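You operate a simulated robot arm through the tools that you are given. There is no shell and no other tool.

You run a simulated robot arm. Do the job below in one go: nothing can be reset, and whatever is moved stays where it is left.

## Task
Lane B stopped between rows: release the stop, go back to row 2 on HAND and unload it.
Fine: its package goes on the steel shelf. Hands over the deck only with the lane at rest; hands clear before the key. Set down upright: package.

The check looks at the end state, three seconds after you hand in, the way a careful person would. Anything else that was tipped, shoved, dropped, spilled or broken makes it a failure.

## Robot
A 7-joint arm with a two-finger parallel gripper, fixed in place. Base frame: the origin is at the foot of the arm, x ahead of it, y to its left, z up; the work surface is at about z = 620. Lengths are in mm, angles in rad, forces in N, time in s.
With the tool pointing down near the work surface it reaches from about 100 to 880 mm from the base axis. Its first joint turns from -2.007 to 2.007 rad. Payload 3.91 kg.
The TCP is the grasp point between the finger pads, 30 mm short of the fingertips. In the tool frame z runs along the fingers and y along their closing line. Largest opening 110 mm; finger width 20, thickness 10; the body of the gripper, 48 by 112 mm, starts 55 mm behind the TCP.
Orientation is that of the tool frame in the base frame, as a unit quaternion [x, y, z, w]. With the fingers straight down and closing along the base's y, the tool's x points along the base's -x, its y along +y and its z along -z.

## Interface
- The arm moves only by the tool drive_tool. Its argument "motion" is a list of rows, each a list of 7 numbers: the shift along the base's x, y, z in mm, then the turn, a rotation vector about the base's x, y, z in rad, then the gripper command, from -1 (fully open) to 1 (shut), values between in proportion. In form: [[tx, ty, tz, rx, ry, rz, fingers], ...]. A call has 1 to 20 rows; each row is the pose to reach, as a shift and turn from the pose commanded when the call began. A row lasts 0.2 s, in which the tool goes at most 50 mm and 0.15 rad; a call with a longer step from one row to the next is refused whole, and so is a gripper value outside its range. A pose out of reach is approached as far as the arm can. The call stops where the force on the tool passes 50 N (or 10 N more than at its start, if that is more) or the arm is blocked; 0.2 s more then pass. The fingers move at their own pace (about 153 mm/s each) and stop on an object; they squeeze with about 26 N. The grip force told is the motor's: it shows also when the fingers shut on nothing. Time passes only in rows, and 0.2 s behind the last, so rows that repeat a pose let the fingers close. It gives the time, the measured TCP pose, the force on the tool (base axes), the opening and the grip force at its end, in the units of the frame above (readings bear some noise), with the torque about the TCP (base axes, N m) and any sound that the robot's microphone picked up, and new pictures: "show" is both (left out), scene, wrist or none.
- Cameras (640 x 400 px; columns grow to the right, rows downward): "scene" is fixed at [51, -498.5, 1504.1]; the picture's right is [0.16, -0.99, 0.00], its down [-0.85, -0.14, -0.50] and it looks along [0.49, 0.08, -0.87] (base axes); focal length 219 px, centre (320, 200). "wrist" rides on the gripper at [72, 17, -103] in the tool frame; the picture's right is [-0.23, 0.97, 0.00], its down [-0.76, -0.18, -0.62] and it looks along [-0.61, -0.14, 0.78] (tool axes); focal length 222 px, centre (320, 200). There is no depth. A picture from a camera that has moved, and an enlarged one, comes with that camera's place and axes in the base frame and with its lens.
- move_column(by): slides the trunk up (or, below 0, down) by that many mm; the arm rides with it, the base frame stays. It gives what a move gives, with no picture.
- close_up(camera, box): a new picture of the part [left, top, right, bottom] of that camera's present view, enlarged. No time passes.
- close_job(): hands the job in; it is judged then, once.

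Places have to be worked out from the pictures, the camera data and where the tool is seen. Open the gripper and draw the arm clear of the work before you hand the job in, unless the task says otherwise.

The tools are called after ">>>" as name(argument=value, ...) on one line, values as JSON. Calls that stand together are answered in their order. drive_tool: Moves the arm, as the interface text tells. Its arguments: {"type":"object","properties":{"motion":{"type":"array","items":{"type":"array","items":{"type":"number"}}},"show":{"type":"string","enum":["both","scene","wrist","none"]}},"required":["motion"]} The other tools are called the same way: move_column (by) slides the trunk up or down; close_up (camera, box) takes an enlarged picture of a part of a camera's view; close_job () hands the job in.

At the start:

```text
time: 0.0
tcp_pos: [639.8, -188.5, 1107.2]
tool_rot: [0.0, 1.0, 0.001, 0.0]
force: [0.1, 0.1, -0.2]
moment: [0.02, 0.02, 0.02]
finger_gap: 110.1
gripper_force: 0.1
trunk travel left (down, up): [-725.0, 265.0]
```

scene: 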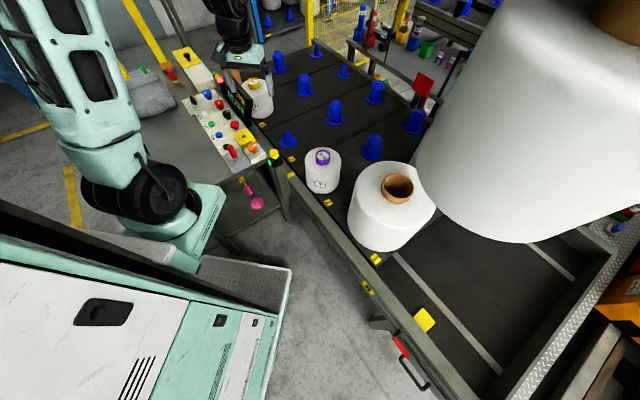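
wrist: 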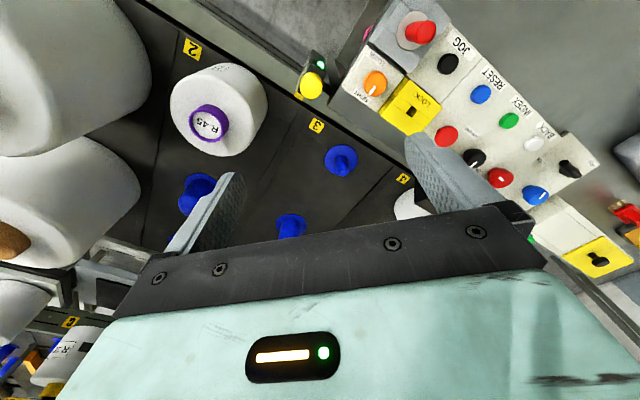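

The pictures show a control panel with several buttons and a lane deck with yarn packages. I'll enlarge both views to read the labels before moving anything.

>>> close_up(camera="wrist", box=[340, 0, 640, 190])

>>> close_up(camera="scene", box=[150, 40, 310, 220])

>>> close_up(camera="wrist", box=[0, 0, 340, 220])

>>> close_up(camera="scene", box=[230, 30, 450, 180])

```text
2.11 times, centred on (490, 95) of wrist
camera zoom: at [567.0, -172.0, 1209.3], right [0.23, 0.97, 0.0], down [0.76, -0.18, 0.62], along [0.61, -0.14, -0.78], focal length 468 px, centre (-38, 421)
```

zoom: 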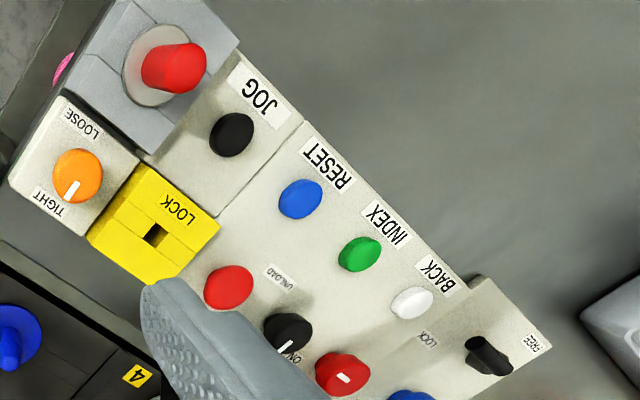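

```text
2.22 times, centred on (230, 130) of scene
camera zoom: at [51.0, -498.5, 1504.1], right [0.16, -0.99, 0.0], down [-0.85, -0.14, -0.5], along [0.49, 0.08, -0.87], focal length 488 px, centre (520, 356)
```

zoom: 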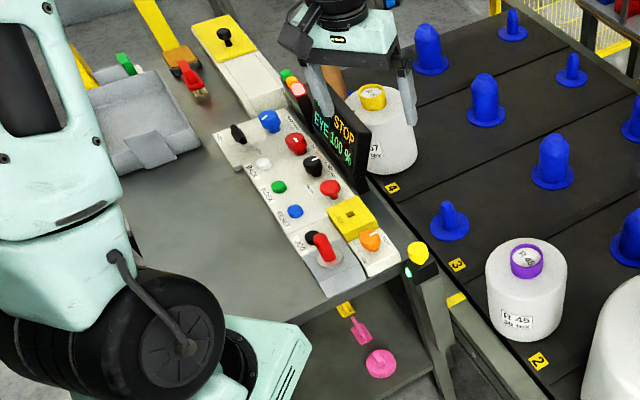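

```text
1.82 times, centred on (170, 110) of wrist
camera zoom: at [567.0, -172.0, 1209.3], right [0.23, 0.97, 0.0], down [0.76, -0.18, 0.62], along [0.61, -0.14, -0.78], focal length 404 px, centre (593, 364)
```

zoom: 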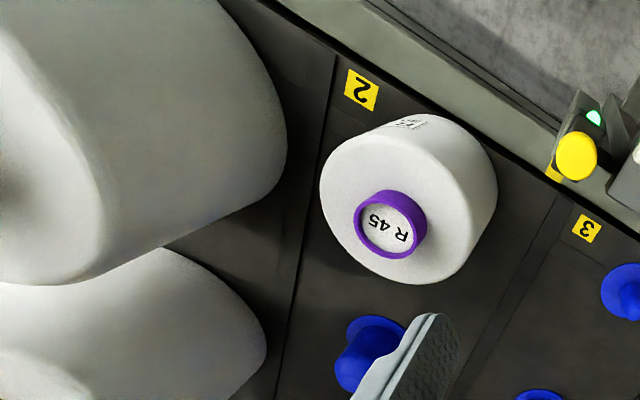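

```text
2.67 times, centred on (340, 105) of scene
camera zoom: at [51.0, -498.5, 1504.1], right [0.16, -0.99, 0.0], down [-0.85, -0.14, -0.5], along [0.49, 0.08, -0.87], focal length 585 px, centre (267, 453)
```

zoom: 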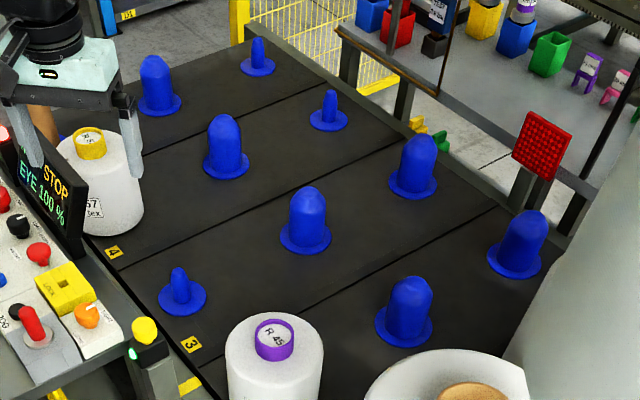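

The display reads STOP / EYE 100 %. I'll read the display, the labels and the surroundings (shelves, lane names) in more detail.

>>> close_up(camera="scene", box=[185, 75, 285, 165])

>>> close_up(camera="scene", box=[240, 0, 480, 100])

>>> close_up(camera="scene", box=[280, 200, 640, 400])

>>> close_up(camera="wrist", box=[0, 220, 160, 400])

>>> close_up(camera="wrist", box=[480, 120, 640, 300])

>>> close_up(camera="scene", box=[100, 0, 260, 110])

```text
4.44 times, centred on (235, 120) of scene
camera zoom: at [51.0, -498.5, 1504.1], right [0.16, -0.99, 0.0], down [-0.85, -0.14, -0.5], along [0.49, 0.08, -0.87], focal length 975 px, centre (698, 556)
```

zoom: 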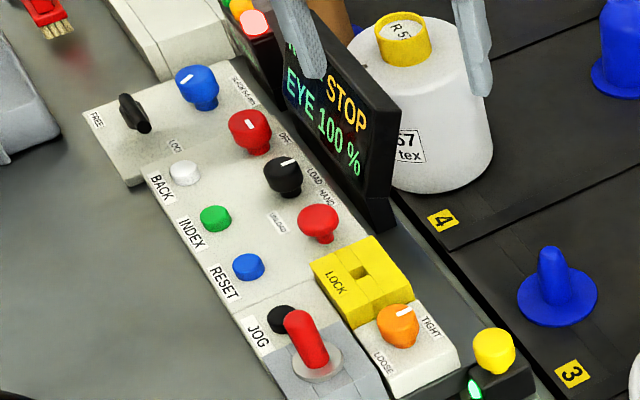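

```text
2.67 times, centred on (360, 50) of scene
camera zoom: at [51.0, -498.5, 1504.1], right [0.16, -0.99, 0.0], down [-0.85, -0.14, -0.5], along [0.49, 0.08, -0.87], focal length 585 px, centre (213, 600)
```

zoom: 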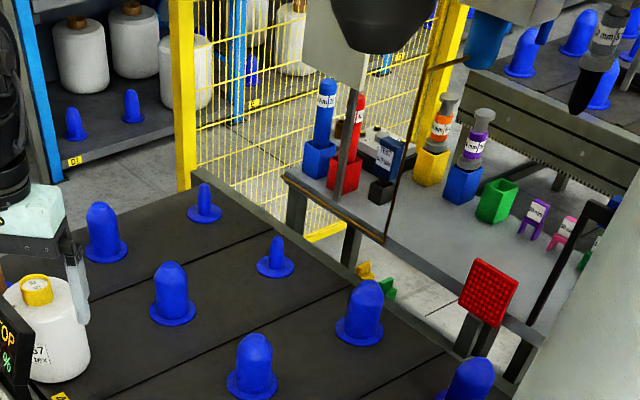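

```text
1.78 times, centred on (460, 300) of scene
camera zoom: at [51.0, -498.5, 1504.1], right [0.16, -0.99, 0.0], down [-0.85, -0.14, -0.5], along [0.49, 0.08, -0.87], focal length 390 px, centre (71, 22)
```

zoom: 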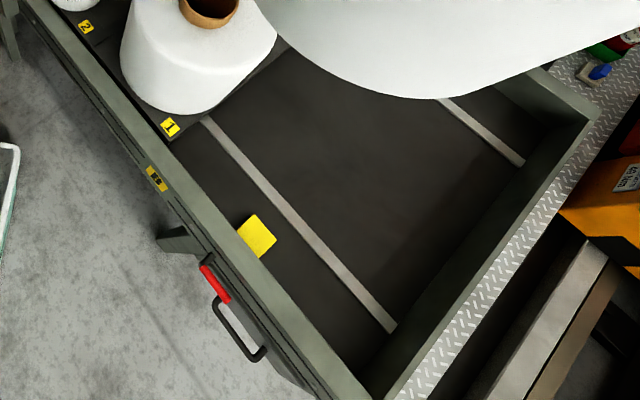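

```text
2.22 times, centred on (80, 310) of wrist
camera zoom: at [567.0, -172.0, 1209.3], right [0.23, 0.97, 0.0], down [0.76, -0.18, 0.62], along [0.61, -0.14, -0.78], focal length 494 px, centre (853, -44)
```

zoom: 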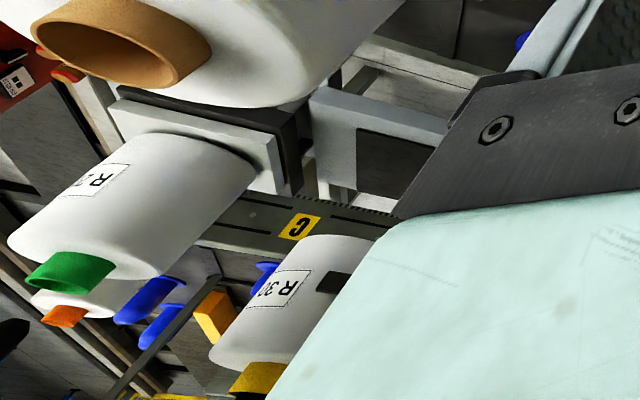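

```text
2.22 times, centred on (560, 210) of wrist
camera zoom: at [567.0, -172.0, 1209.3], right [0.23, 0.97, 0.0], down [0.76, -0.18, 0.62], along [0.61, -0.14, -0.78], focal length 494 px, centre (-213, 178)
```

zoom: 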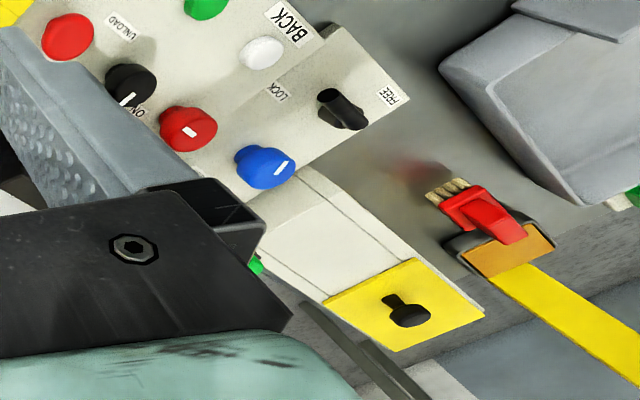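

```text
3.64 times, centred on (180, 55) of scene
camera zoom: at [51.0, -498.5, 1504.1], right [0.16, -0.99, 0.0], down [-0.85, -0.14, -0.5], along [0.49, 0.08, -0.87], focal length 798 px, centre (829, 727)
```

zoom: 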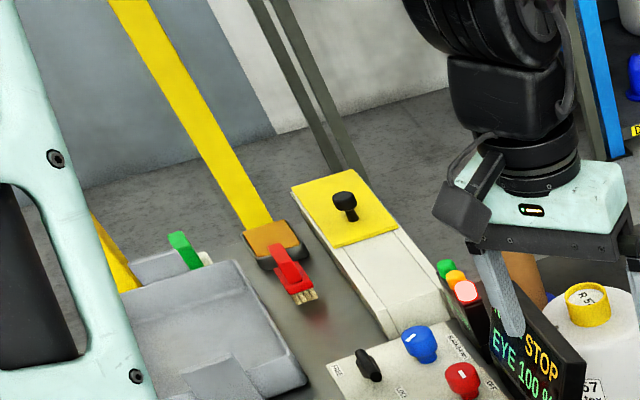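

The panel's JOG button triangulates to about (676, 39, 750) and package R 45's top to about (661, -407, 795). I'll move the gripper high above the table side, so the wrist camera looks down on the panel and I can read every label.

>>> drive_tool(motion=[[10, 40, -8, 0, 0, 0, -1], [20, 80, -16, 0, 0, 0, -1], [30, 120, -25, 0, 0, 0, -1], [40, 160, -35, 0, 0, 0, -1], [50, 200, -45, 0, 0, 0, -1], [60, 240, -55, 0, 0, 0, -1], [70, 275, -60, 0, 0, 0, -1]])

```text
time: 1.6
tcp_pos: [709.2, 85.7, 1047.2]
tool_rot: [0.0, 1.0, -0.001, 0.0]
force: [-1.1, 0.4, -0.2]
moment: [0.08, 0.0, 0.02]
finger_gap: 110.0
gripper_force: 0.1
trunk travel left (down, up): [-725.0, 265.0]
camera wrist: at [636.9, 102.9, 1150.2], right [0.23, 0.97, 0.0], down [0.76, -0.18, 0.62], along [0.61, -0.14, -0.78], focal length 222 px, centre (320, 200)
```

scene: 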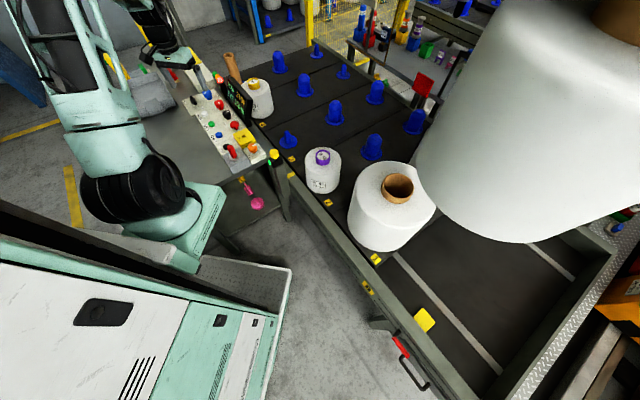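
wrist: 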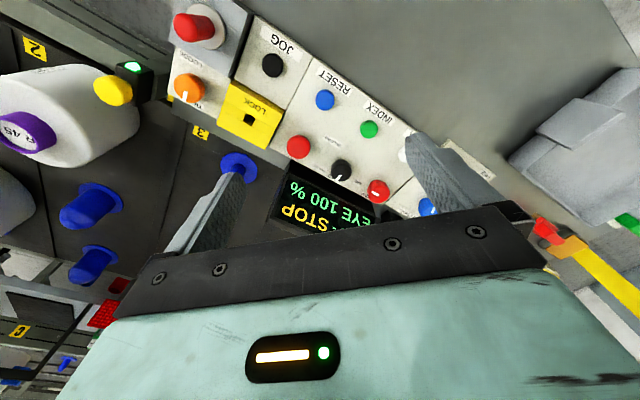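

The panel is now directly under the camera. I'll enlarge the panel from both cameras.

>>> close_up(camera="wrist", box=[160, 0, 320, 100])

>>> close_up(camera="wrist", box=[260, 50, 440, 240])

>>> close_up(camera="scene", box=[185, 75, 265, 125])

>>> close_up(camera="scene", box=[200, 110, 280, 165])

>>> close_up(camera="wrist", box=[0, 30, 170, 160])

```text
4.00 times, centred on (240, 50) of wrist
camera zoom: at [636.9, 102.9, 1150.2], right [0.23, 0.97, 0.0], down [0.76, -0.18, 0.62], along [0.61, -0.14, -0.78], focal length 888 px, centre (640, 800)
```

zoom: 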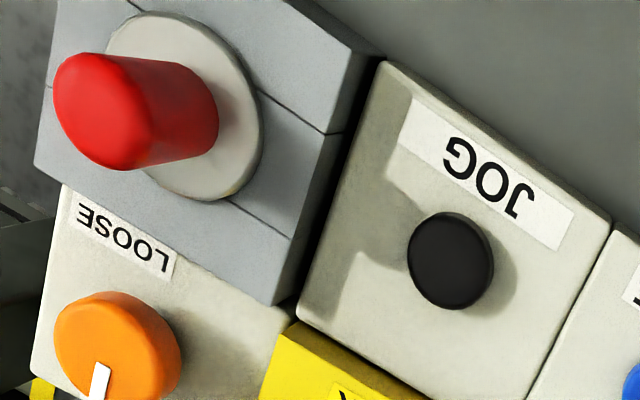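

```text
2.11 times, centred on (350, 145) of wrist
camera zoom: at [636.9, 102.9, 1150.2], right [0.23, 0.97, 0.0], down [0.76, -0.18, 0.62], along [0.61, -0.14, -0.78], focal length 468 px, centre (257, 316)
```

zoom: 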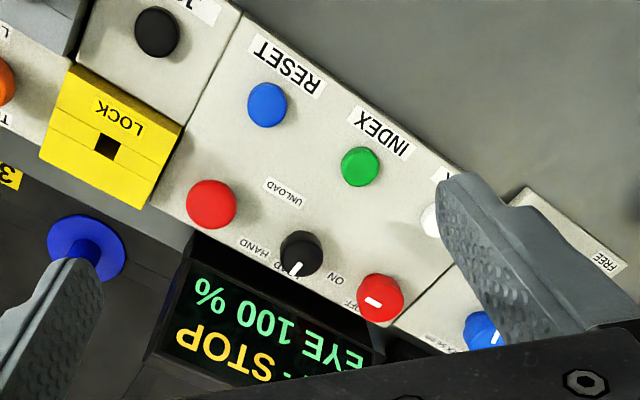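

```text
8.00 times, centred on (225, 100) of scene
camera zoom: at [51.0, -498.5, 1504.1], right [0.16, -0.99, 0.0], down [-0.85, -0.14, -0.5], along [0.49, 0.08, -0.87], focal length 1755 px, centre (1080, 1000)
```

zoom: 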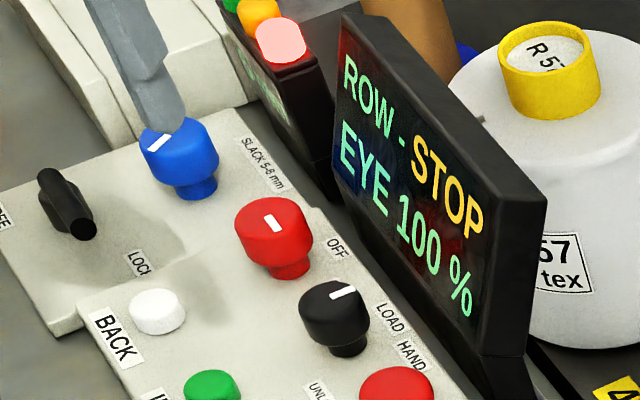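

```text
7.27 times, centred on (240, 138) of scene
camera zoom: at [51.0, -498.5, 1504.1], right [0.16, -0.99, 0.0], down [-0.85, -0.14, -0.5], along [0.49, 0.08, -0.87], focal length 1595 px, centre (902, 654)
```

zoom: 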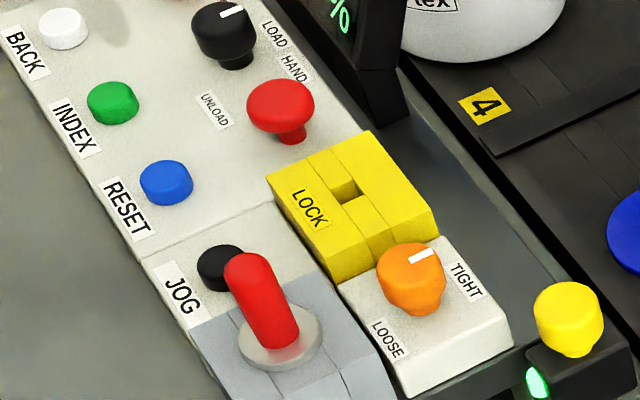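

```text
3.08 times, centred on (85, 95) of wrist
camera zoom: at [636.9, 102.9, 1150.2], right [0.23, 0.97, 0.0], down [0.76, -0.18, 0.62], along [0.61, -0.14, -0.78], focal length 684 px, centre (1043, 523)
```

zoom: 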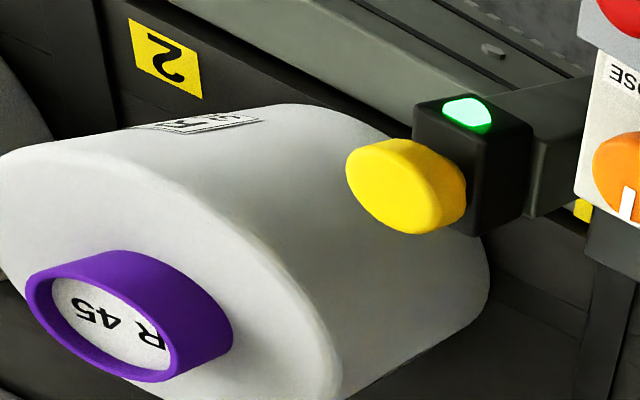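

I can read JOG, RESET, INDEX, BACK, a LOAD/HAND/UNLOAD selector and an ON/OFF knob. The display reads "ROW - STOP, EYE 100 %". RESET is near (734, 90, 773) and the red mushroom near (793, 28). I'll move lower over the panel for a sharper look, staying above the display top (about z 860).

>>> drive_tool(motion=[[20, 5, -35, 0, 0, 0, -1], [40, 10, -70, 0, 0, 0, -1], [60, 15, -100, 0, 0, 0, -1], [80, 20, -120, 0, 0, 0, -1]])

```text
time: 2.6
tcp_pos: [788.3, 105.4, 925.9]
tool_rot: [0.0, 1.0, 0.0, 0.0]
force: [-0.6, 0.4, 0.5]
moment: [-0.02, -0.02, 0.03]
finger_gap: 110.0
gripper_force: 0.0
trunk travel left (down, up): [-725.0, 265.0]
camera wrist: at [716.0, 122.5, 1028.6], right [0.23, 0.97, 0.0], down [0.76, -0.18, 0.62], along [0.61, -0.14, -0.78], focal length 222 px, centre (320, 200)
```

scene: 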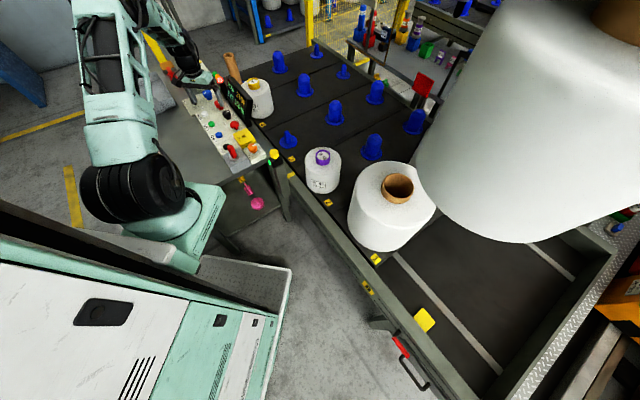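
wrist: 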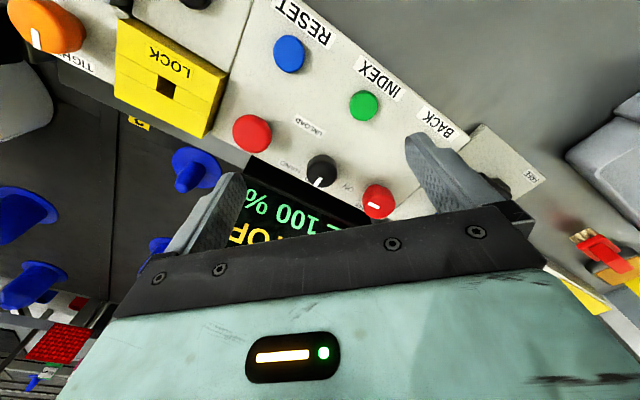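

>>> close_up(camera="wrist", box=[220, 80, 420, 230])

>>> close_up(camera="wrist", box=[60, 0, 240, 140])

>>> close_up(camera="wrist", box=[440, 100, 640, 300])

>>> close_up(camera="wrist", box=[0, 60, 200, 220])

```text
2.67 times, centred on (320, 155) of wrist
camera zoom: at [716.0, 122.5, 1028.6], right [0.23, 0.97, 0.0], down [0.76, -0.18, 0.62], along [0.61, -0.14, -0.78], focal length 592 px, centre (320, 320)
```

zoom: 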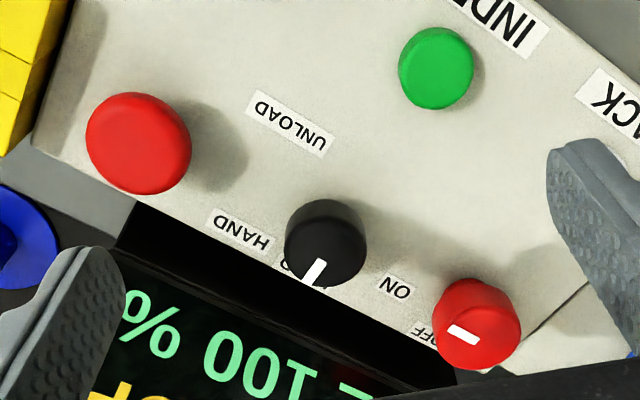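

```text
2.86 times, centred on (150, 70) of wrist
camera zoom: at [716.0, 122.5, 1028.6], right [0.23, 0.97, 0.0], down [0.76, -0.18, 0.62], along [0.61, -0.14, -0.78], focal length 635 px, centre (806, 571)
```

zoom: 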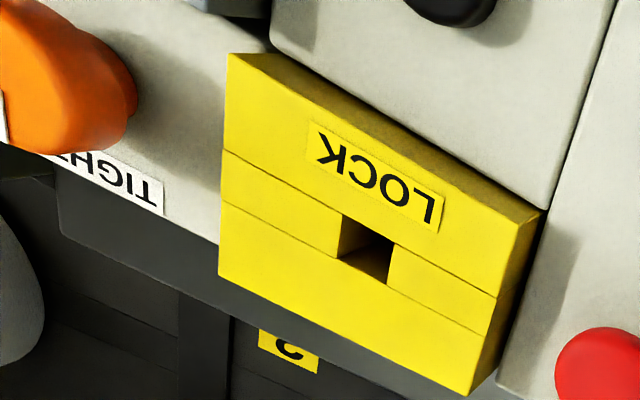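

```text
2.00 times, centred on (540, 200) of wrist
camera zoom: at [716.0, 122.5, 1028.6], right [0.23, 0.97, 0.0], down [0.76, -0.18, 0.62], along [0.61, -0.14, -0.78], focal length 444 px, centre (-120, 200)
```

zoom: 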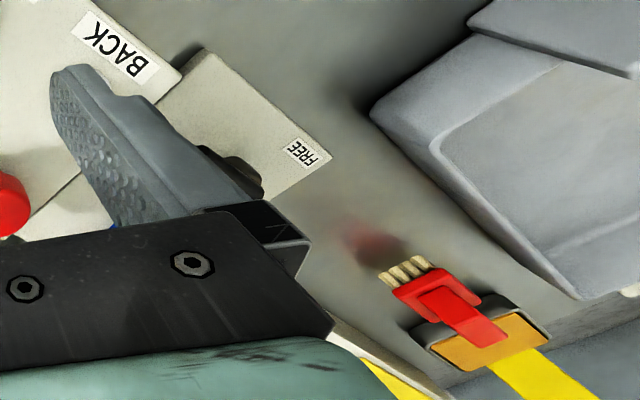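

```text
2.50 times, centred on (100, 140) of wrist
camera zoom: at [716.0, 122.5, 1028.6], right [0.23, 0.97, 0.0], down [0.76, -0.18, 0.62], along [0.61, -0.14, -0.78], focal length 555 px, centre (870, 350)
```

zoom: 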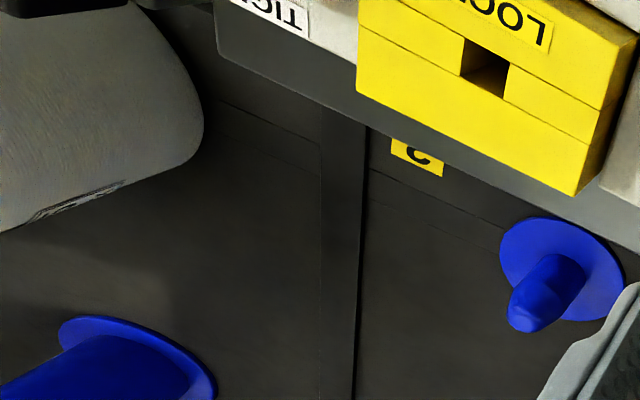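

The selector's bar points to LOAD (about -47°), with HAND about 45° clockwise from it. I want a clear look between the fingers at the ON/OFF knob, the blue knob and the lever before touching anything.

>>> drive_tool(motion=[[10, 35, 0, 0, 0, 0, -1], [25, 70, -10, 0, 0, 0, -1], [40, 95, -20, 0, 0, 0, -1]], show="wrist")

```text
time: 3.4
tcp_pos: [828.8, 200.3, 906.3]
tool_rot: [0.0, 1.0, 0.001, 0.0]
force: [0.0, -0.1, 0.2]
moment: [-0.01, -0.03, 0.0]
finger_gap: 110.0
gripper_force: 0.1
trunk travel left (down, up): [-725.0, 265.0]
camera wrist: at [757.0, 217.6, 1009.1], right [0.23, 0.97, 0.0], down [0.76, -0.18, 0.62], along [0.61, -0.14, -0.78], focal length 222 px, centre (320, 200)
```

wrist: 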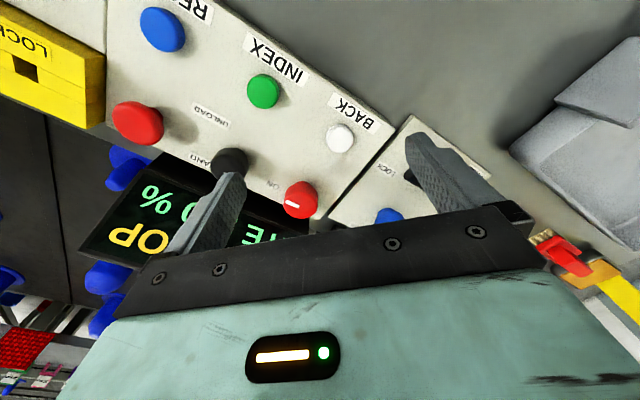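

>>> close_up(camera="wrist", box=[230, 70, 430, 230])

>>> close_up(camera="wrist", box=[80, 70, 240, 200])

>>> close_up(camera="scene", box=[170, 50, 270, 115])

```text
2.50 times, centred on (330, 150) of wrist
camera zoom: at [757.0, 217.6, 1009.1], right [0.23, 0.97, 0.0], down [0.76, -0.18, 0.62], along [0.61, -0.14, -0.78], focal length 555 px, centre (295, 325)
```

zoom: 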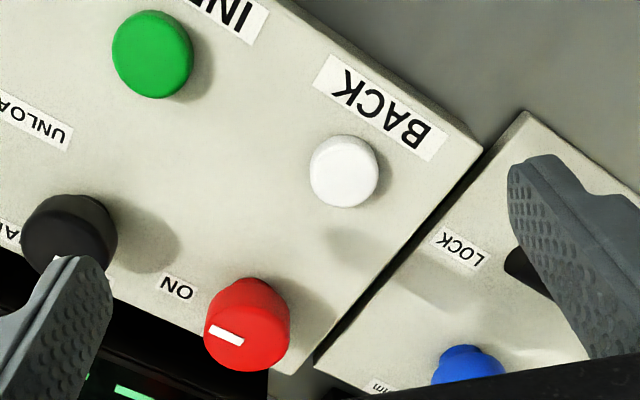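

```text
3.08 times, centred on (160, 135) of wrist
camera zoom: at [757.0, 217.6, 1009.1], right [0.23, 0.97, 0.0], down [0.76, -0.18, 0.62], along [0.61, -0.14, -0.78], focal length 684 px, centre (812, 400)
```

zoom: 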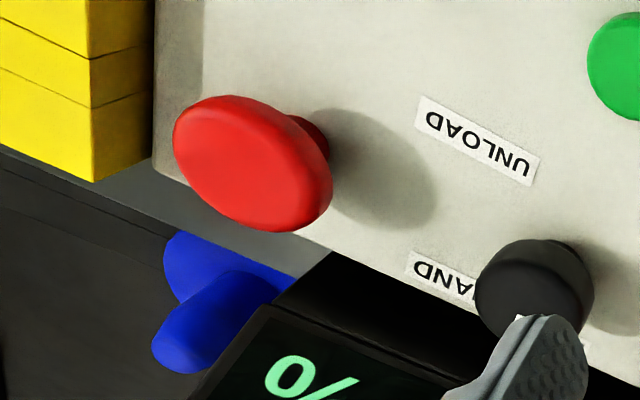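

```text
6.15 times, centred on (220, 82) of scene
camera zoom: at [51.0, -498.5, 1504.1], right [0.16, -0.99, 0.0], down [-0.85, -0.14, -0.5], along [0.49, 0.08, -0.87], focal length 1350 px, centre (935, 923)
```

zoom: 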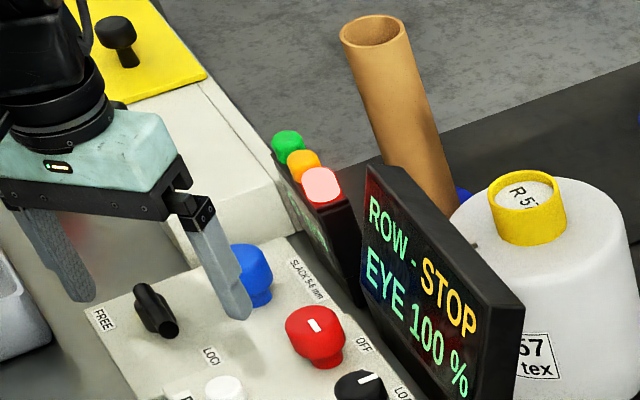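

The ON/OFF knob's bar points at ON (-135°), so I'll leave it alone. The selector knob is near (856, 93, top about 797) and the mushroom near (791, 31, 797). I'll put the selector on HAND before releasing the stop, so first I hover over it with the fingers half open and check alignment.

>>> drive_tool(motion=[[8, -35, 0, 0, 0, 0, -0.4], [16, -70, 0, 0, 0, 0, -0.2], [27, -106, -10, 0, 0, 0, -0.16], [27, -106, -40, 0, 0, 0, -0.16]])

```text
time: 4.4
tcp_pos: [856.6, 94.5, 867.2]
tool_rot: [0.001, 1.0, 0.0, 0.001]
force: [0.1, -1.4, 0.3]
moment: [-0.02, -0.02, 0.01]
finger_gap: 64.0
gripper_force: 0.1
trunk travel left (down, up): [-725.0, 265.0]
camera wrist: at [784.2, 111.7, 969.9], right [0.23, 0.97, 0.0], down [0.76, -0.18, 0.62], along [0.61, -0.14, -0.78], focal length 222 px, centre (320, 200)
```

scene: 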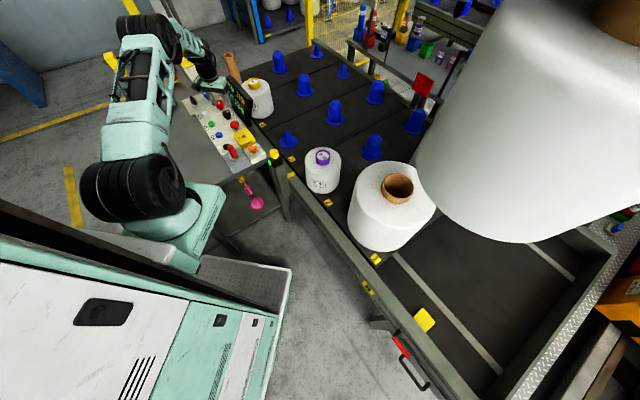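
wrist: 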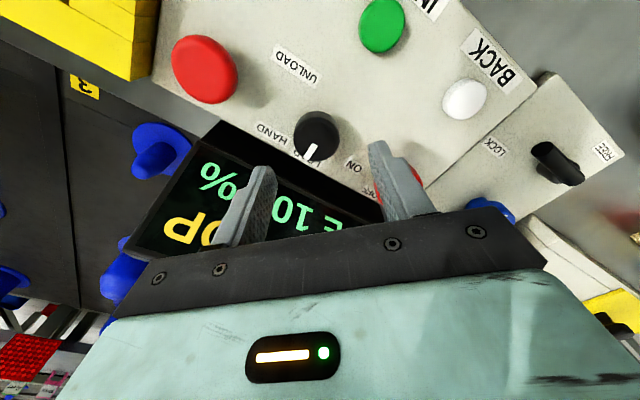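

>>> close_up(camera="wrist", box=[220, 80, 400, 220])

>>> close_up(camera="scene", box=[190, 70, 270, 130])

```text
2.86 times, centred on (310, 150) of wrist
camera zoom: at [784.2, 111.7, 969.9], right [0.23, 0.97, 0.0], down [0.76, -0.18, 0.62], along [0.61, -0.14, -0.78], focal length 635 px, centre (349, 343)
```

zoom: 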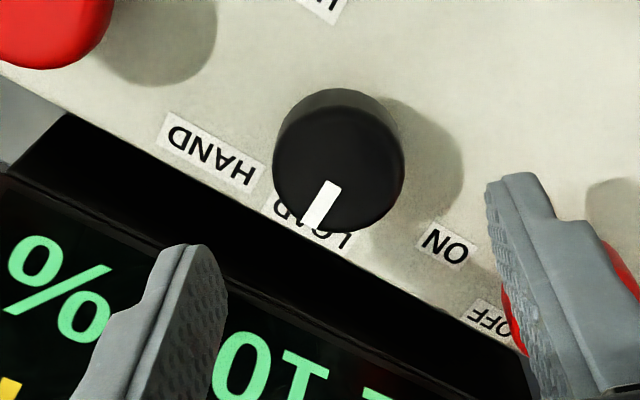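

```text
6.67 times, centred on (230, 100) of scene
camera zoom: at [51.0, -498.5, 1504.1], right [0.16, -0.99, 0.0], down [-0.85, -0.14, -0.5], along [0.49, 0.08, -0.87], focal length 1462 px, centre (920, 867)
```

zoom: 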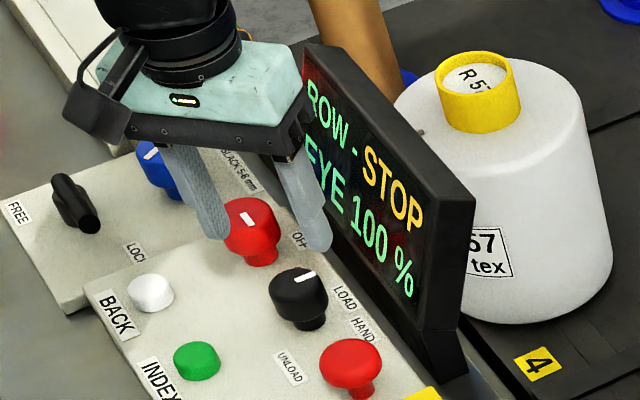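

The knob's top centre resolves to about (857.5, 92), roughly between the fingers. I'll descend so the tips sit around z 776, just off the panel face, and close on the knob.

>>> drive_tool(motion=[[1, -2.5, -20, 0, 0, 0, -0.16], [1, -2.5, -40, 0, 0, 0, -0.16], [1, -2.5, -61, 0, 0, 0, -0.16], [1, -2.5, -61, 0, 0, 0, 0.2], [1, -2.5, -61, 0, 0, 0, 0.5], [1, -2.5, -61, 0, 0, 0, 0.5]])

```text
time: 5.8
tcp_pos: [856.7, 92.7, 806.0]
tool_rot: [0.0, 1.0, 0.001, 0.0]
force: [-0.2, -2.1, 1.1]
moment: [-0.11, -0.17, 0.03]
finger_gap: 37.2
gripper_force: 45.1
trunk travel left (down, up): [-725.0, 265.0]
camera wrist: at [785.0, 109.1, 908.3], right [0.23, 0.97, 0.0], down [0.76, -0.18, 0.62], along [0.61, -0.14, -0.78], focal length 222 px, centre (320, 200)
```

scene: 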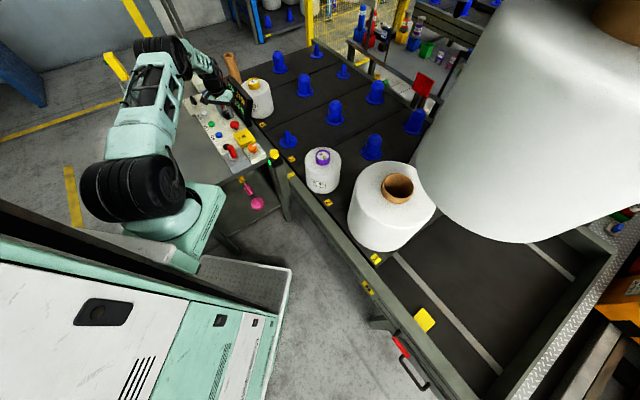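
wrist: 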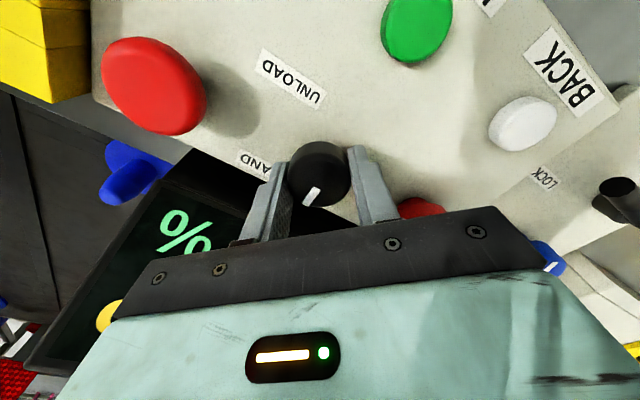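

The knob is gripped at a 37 mm gap. I'll turn it clockwise (seen from above) about 45°, from LOAD to HAND.

>>> drive_tool(motion=[[0, 0, 0, 0, 0, -0.13, 0.5], [0, 0, 0, 0, 0, -0.26, 0.5], [0, 0, 0, 0, 0, -0.39, 0.5], [0, 0, 0, 0, 0, -0.52, 0.5], [0, 0, 0, 0, 0, -0.65, 0.5], [0, 0, 0, 0, 0, -0.785, 0.5]])

```text
time: 7.2
tcp_pos: [856.5, 91.0, 806.2]
tool_rot: [0.383, 0.924, 0.0, -0.001]
force: [-2.2, -11.5, 3.5]
moment: [0.32, 0.91, 0.05]
finger_gap: 37.0
gripper_force: 44.9
trunk travel left (down, up): [-725.0, 265.0]
camera wrist: at [818.0, 154.5, 908.3], right [0.85, 0.53, 0.0], down [0.41, -0.66, 0.62], along [0.33, -0.53, -0.78], focal length 222 px, centre (320, 200)
```

scene: 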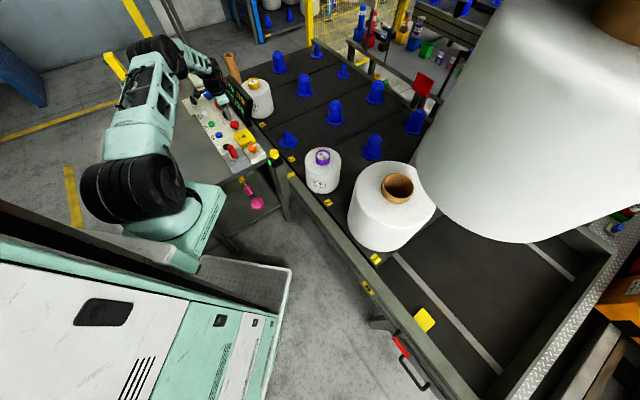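
wrist: 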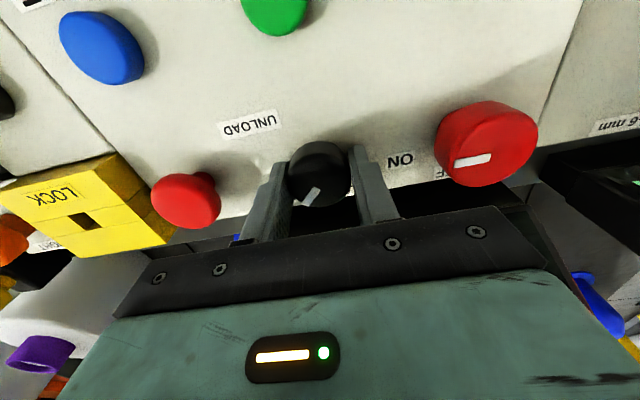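

The bar kept its place relative to the fingers, so the knob turned about 45° to roughly -92°. I'll release, lift off and check where the pointer settled.

>>> drive_tool(motion=[[0, 0, 0, 0, 0, 0, 0.1], [0, 0, 0, 0, 0, 0, -0.16], [0, 0, 20, 0, 0, 0, -0.16], [0, 0, 60, 0, 0, 0, -0.16], [0, 0, 80, 0, 0, 0, -0.16]])

>>> close_up(camera="wrist", box=[200, 80, 440, 240])

>>> close_up(camera="scene", box=[190, 70, 270, 130])

```text
time: 8.4
tcp_pos: [857.0, 91.9, 886.5]
tool_rot: [0.382, 0.924, 0.0, 0.0]
force: [0.1, 0.1, -0.5]
moment: [0.0, 0.0, -0.03]
finger_gap: 63.8
gripper_force: 0.1
trunk travel left (down, up): [-725.0, 265.0]
camera wrist: at [817.9, 155.7, 988.7], right [0.85, 0.53, 0.0], down [0.41, -0.66, 0.62], along [0.33, -0.53, -0.78], focal length 222 px, centre (320, 200)
```

scene: 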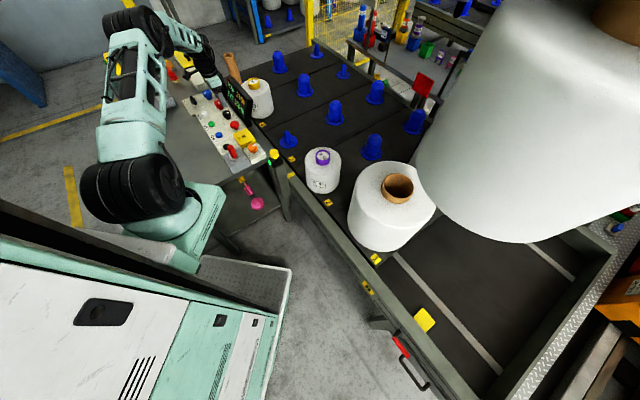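
wrist: 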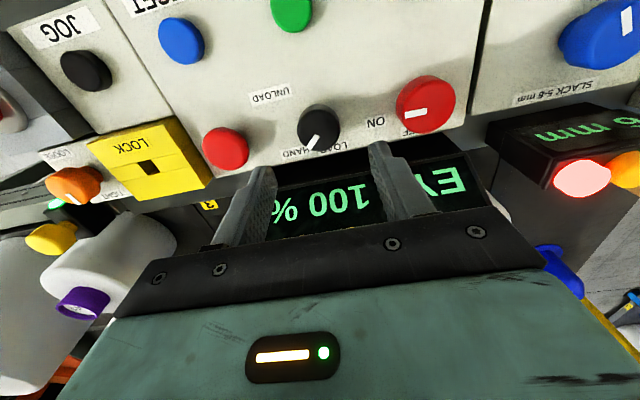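

```text
2.50 times, centred on (320, 160) of wrist
camera zoom: at [817.9, 155.7, 988.7], right [0.85, 0.53, 0.0], down [0.41, -0.66, 0.62], along [0.33, -0.53, -0.78], focal length 555 px, centre (320, 300)
```

zoom: 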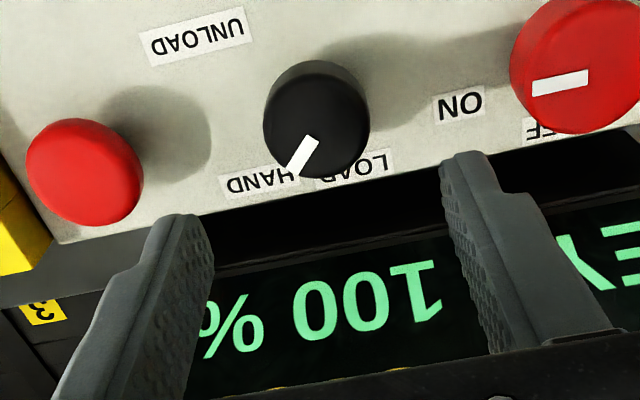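

```text
6.67 times, centred on (230, 100) of scene
camera zoom: at [51.0, -498.5, 1504.1], right [0.16, -0.99, 0.0], down [-0.85, -0.14, -0.5], along [0.49, 0.08, -0.87], focal length 1462 px, centre (920, 867)
```

zoom: 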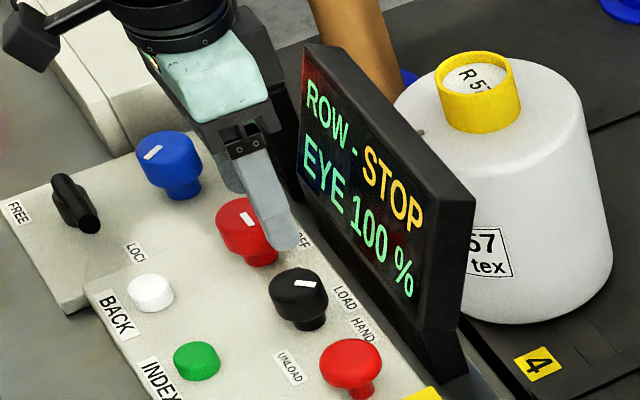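

The pointer now sits at about -89°, on HAND, and the display still shows STOP. Next I go above the red mushroom with the fingers turned back to closing along y, and check alignment.

>>> drive_tool(motion=[[-11, -10, 0, 0, 0, 0.13, -0.1], [-22, -20, 0, 0, 0, 0.26, -0.1], [-33, -30, 0, 0, 0, 0.39, -0.1], [-44, -40, 0, 0, 0, 0.52, -0.1], [-55, -50, 0, 0, 0, 0.65, -0.1], [-66, -61, 0, 0, 0, 0.785, -0.1], [-66, -61, -15, 0, 0, 0.785, -0.1]], show="wrist")

>>> close_up(camera="wrist", box=[220, 60, 420, 200])

```text
time: 10.0
tcp_pos: [791.5, 31.4, 870.3]
tool_rot: [0.0, 1.0, 0.0, 0.0]
force: [0.4, -0.6, -0.5]
moment: [-0.02, -0.03, -0.03]
finger_gap: 60.5
gripper_force: 0.0
trunk travel left (down, up): [-725.0, 265.0]
camera wrist: at [718.7, 47.8, 973.3], right [0.23, 0.97, 0.0], down [0.76, -0.18, 0.62], along [0.61, -0.14, -0.78], focal length 222 px, centre (320, 200)
```

wrist: 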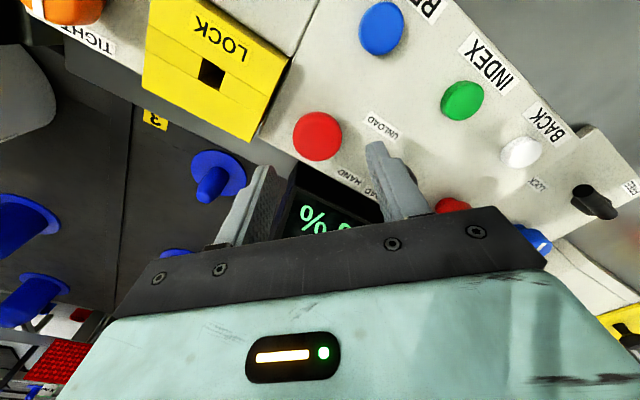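

```text
2.86 times, centred on (320, 130) of wrist
camera zoom: at [718.7, 47.8, 973.3], right [0.23, 0.97, 0.0], down [0.76, -0.18, 0.62], along [0.61, -0.14, -0.78], focal length 635 px, centre (320, 400)
```

zoom: 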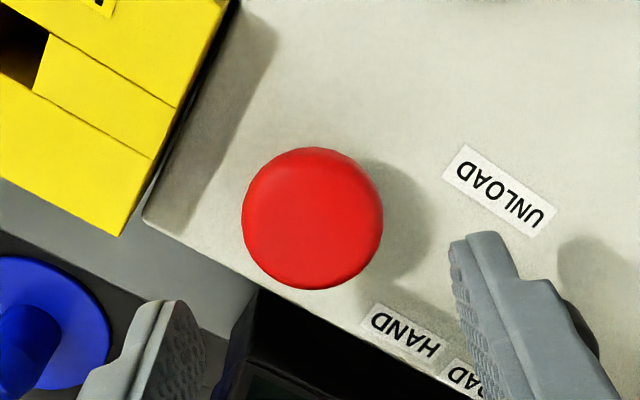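

The mushroom head is about 41 mm across, centred near (792, 29), between the fingers. I'll descend and grip it.

>>> drive_tool(motion=[[1, -2, -20, 0, 0, 0, -0.1], [1, -2, -45, 0, 0, 0, -0.1], [1, -2, -66, 0, 0, 0, -0.1], [1, -2, -66, 0, 0, 0, 0.2], [1, -2, -66, 0, 0, 0, 0.4], [1, -2, -66, 0, 0, 0, 0.4]])

>>> close_up(camera="wrist", box=[220, 60, 420, 200])

>>> close_up(camera="scene", box=[190, 70, 290, 160])

```text
time: 11.4
tcp_pos: [792.0, 28.4, 805.2]
tool_rot: [0.0, 1.0, -0.001, 0.0]
force: [-1.2, -8.0, 0.1]
moment: [-0.22, 0.06, 0.0]
finger_gap: 41.1
gripper_force: 45.4
trunk travel left (down, up): [-725.0, 265.0]
camera wrist: at [719.4, 45.6, 907.3], right [0.23, 0.97, 0.0], down [0.76, -0.18, 0.62], along [0.61, -0.14, -0.78], focal length 222 px, centre (320, 200)
```

scene: 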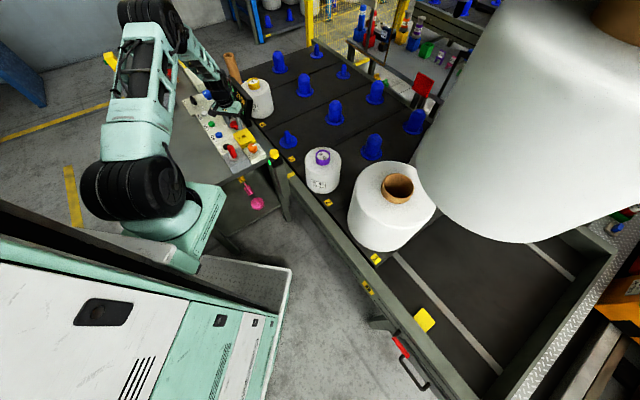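
wrist: 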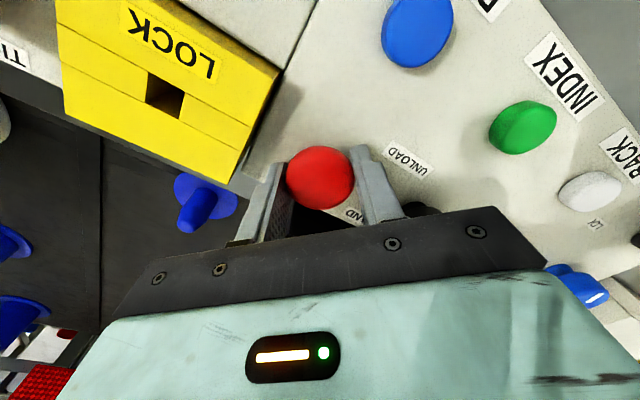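

```text
2.86 times, centred on (320, 130) of wrist
camera zoom: at [719.4, 45.6, 907.3], right [0.23, 0.97, 0.0], down [0.76, -0.18, 0.62], along [0.61, -0.14, -0.78], focal length 635 px, centre (320, 400)
```

zoom: 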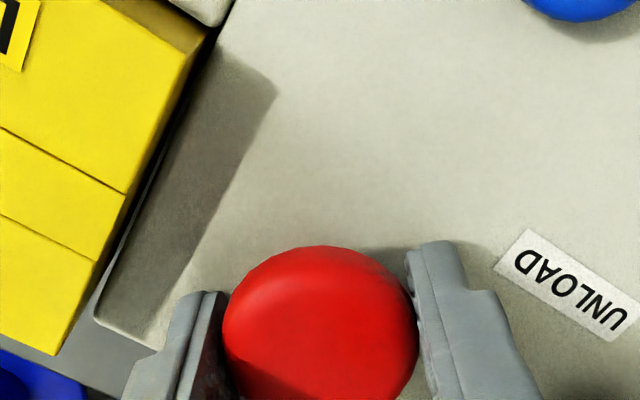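

```text
4.44 times, centred on (240, 115) of scene
camera zoom: at [51.0, -498.5, 1504.1], right [0.16, -0.99, 0.0], down [-0.85, -0.14, -0.5], along [0.49, 0.08, -0.87], focal length 975 px, centre (676, 578)
```

zoom: 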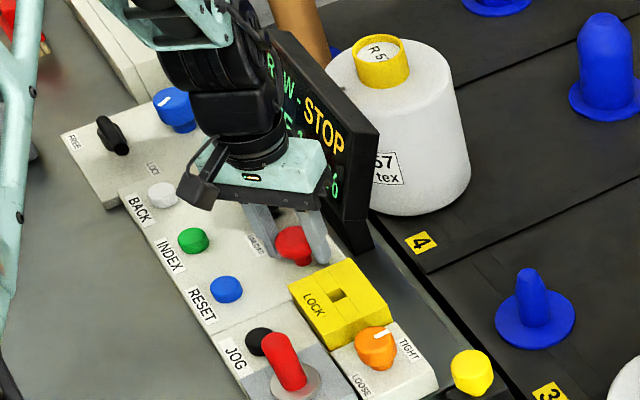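

The head is gripped at 41 mm. I'll try the usual release, a clockwise turn, in small steps while watching the torque.

>>> drive_tool(motion=[[0, 0, 0, 0, 0, -0.1, 0.4], [0, 0, 0, 0, 0, -0.2, 0.4], [0, 0, 0, 0, 0, -0.3, 0.4], [0, 0, 0, 0, 0, -0.4, 0.4]])

>>> close_up(camera="scene", box=[190, 70, 290, 160])

```text
time: 12.4
tcp_pos: [792.2, 27.9, 804.7]
tool_rot: [0.198, 0.98, 0.0, 0.0]
force: [0.4, -14.8, 4.3]
moment: [-0.16, -0.04, 0.82]
finger_gap: 41.4
gripper_force: 44.7
trunk travel left (down, up): [-725.0, 265.0]
camera wrist: at [732.3, 72.4, 907.4], right [0.59, 0.81, 0.0], down [0.63, -0.46, 0.62], along [0.5, -0.37, -0.78], focal length 222 px, centre (320, 200)
```

scene: 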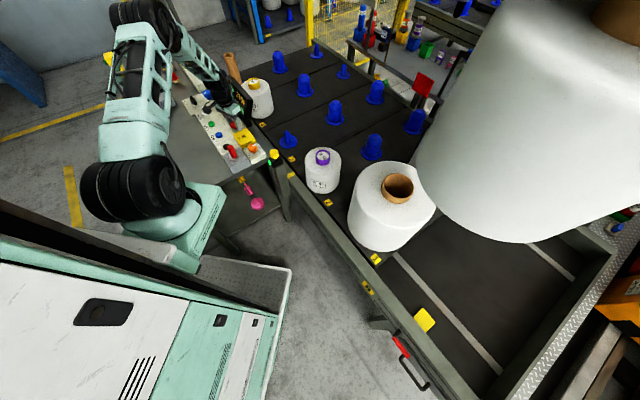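
wrist: 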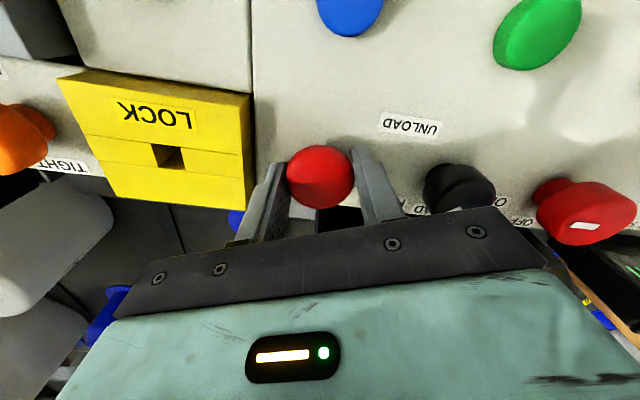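

```text
4.44 times, centred on (240, 115) of scene
camera zoom: at [51.0, -498.5, 1504.1], right [0.16, -0.99, 0.0], down [-0.85, -0.14, -0.5], along [0.49, 0.08, -0.87], focal length 975 px, centre (676, 578)
```

zoom: 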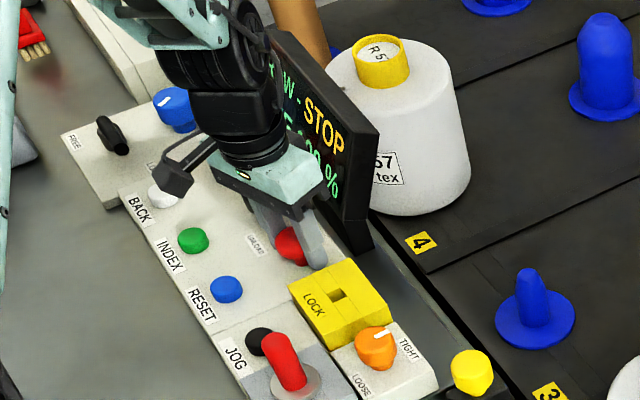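

It resists with about 0.8 N·m. I'll turn further to about 45° to see whether it is a spring-loaded twist release or a pull type.

>>> drive_tool(motion=[[0, 0, 0, 0, 0, -0.1, 0.6], [0, 0, 0, 0, 0, -0.2, 0.6], [0, 0, 0, 0, 0, -0.3, 0.6], [0, 0, 0, 0, 0, -0.4, 0.6], [0, 0, 0, 0, 0, -0.5, 0.6]])

>>> close_up(camera="scene", box=[190, 70, 290, 160])

```text
time: 13.6
tcp_pos: [791.1, 29.0, 804.4]
tool_rot: [0.436, 0.9, -0.001, -0.002]
force: [-10.2, -12.8, 2.4]
moment: [-0.07, 0.18, 0.35]
finger_gap: 41.2
gripper_force: 44.9
trunk travel left (down, up): [-725.0, 265.0]
camera wrist: at [760.0, 96.8, 907.2], right [0.91, 0.43, 0.0], down [0.33, -0.71, 0.62], along [0.26, -0.56, -0.78], focal length 222 px, centre (320, 200)
```

scene: 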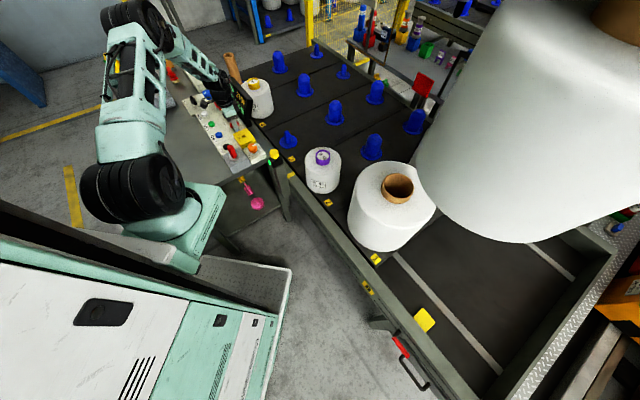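
wrist: 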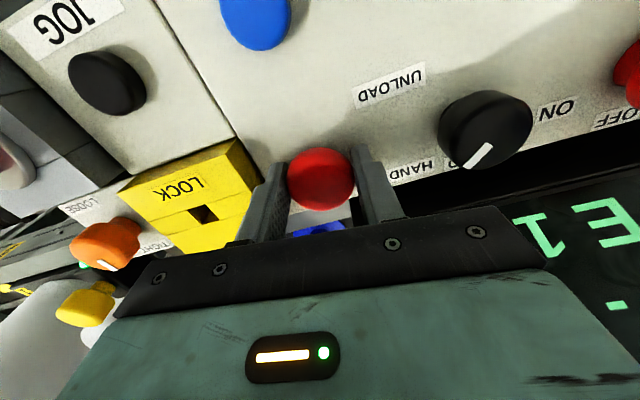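

```text
4.44 times, centred on (240, 115) of scene
camera zoom: at [51.0, -498.5, 1504.1], right [0.16, -0.99, 0.0], down [-0.85, -0.14, -0.5], along [0.49, 0.08, -0.87], focal length 975 px, centre (676, 578)
```

zoom: 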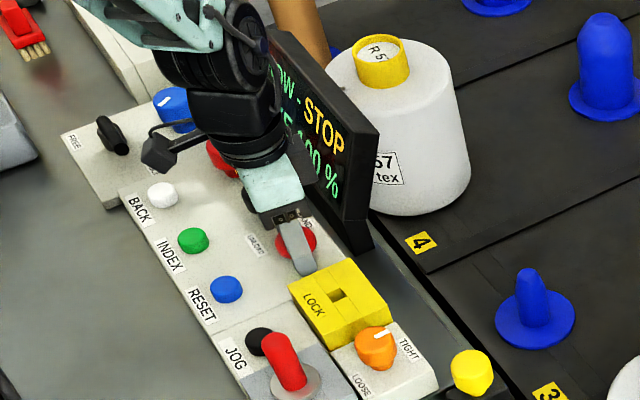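

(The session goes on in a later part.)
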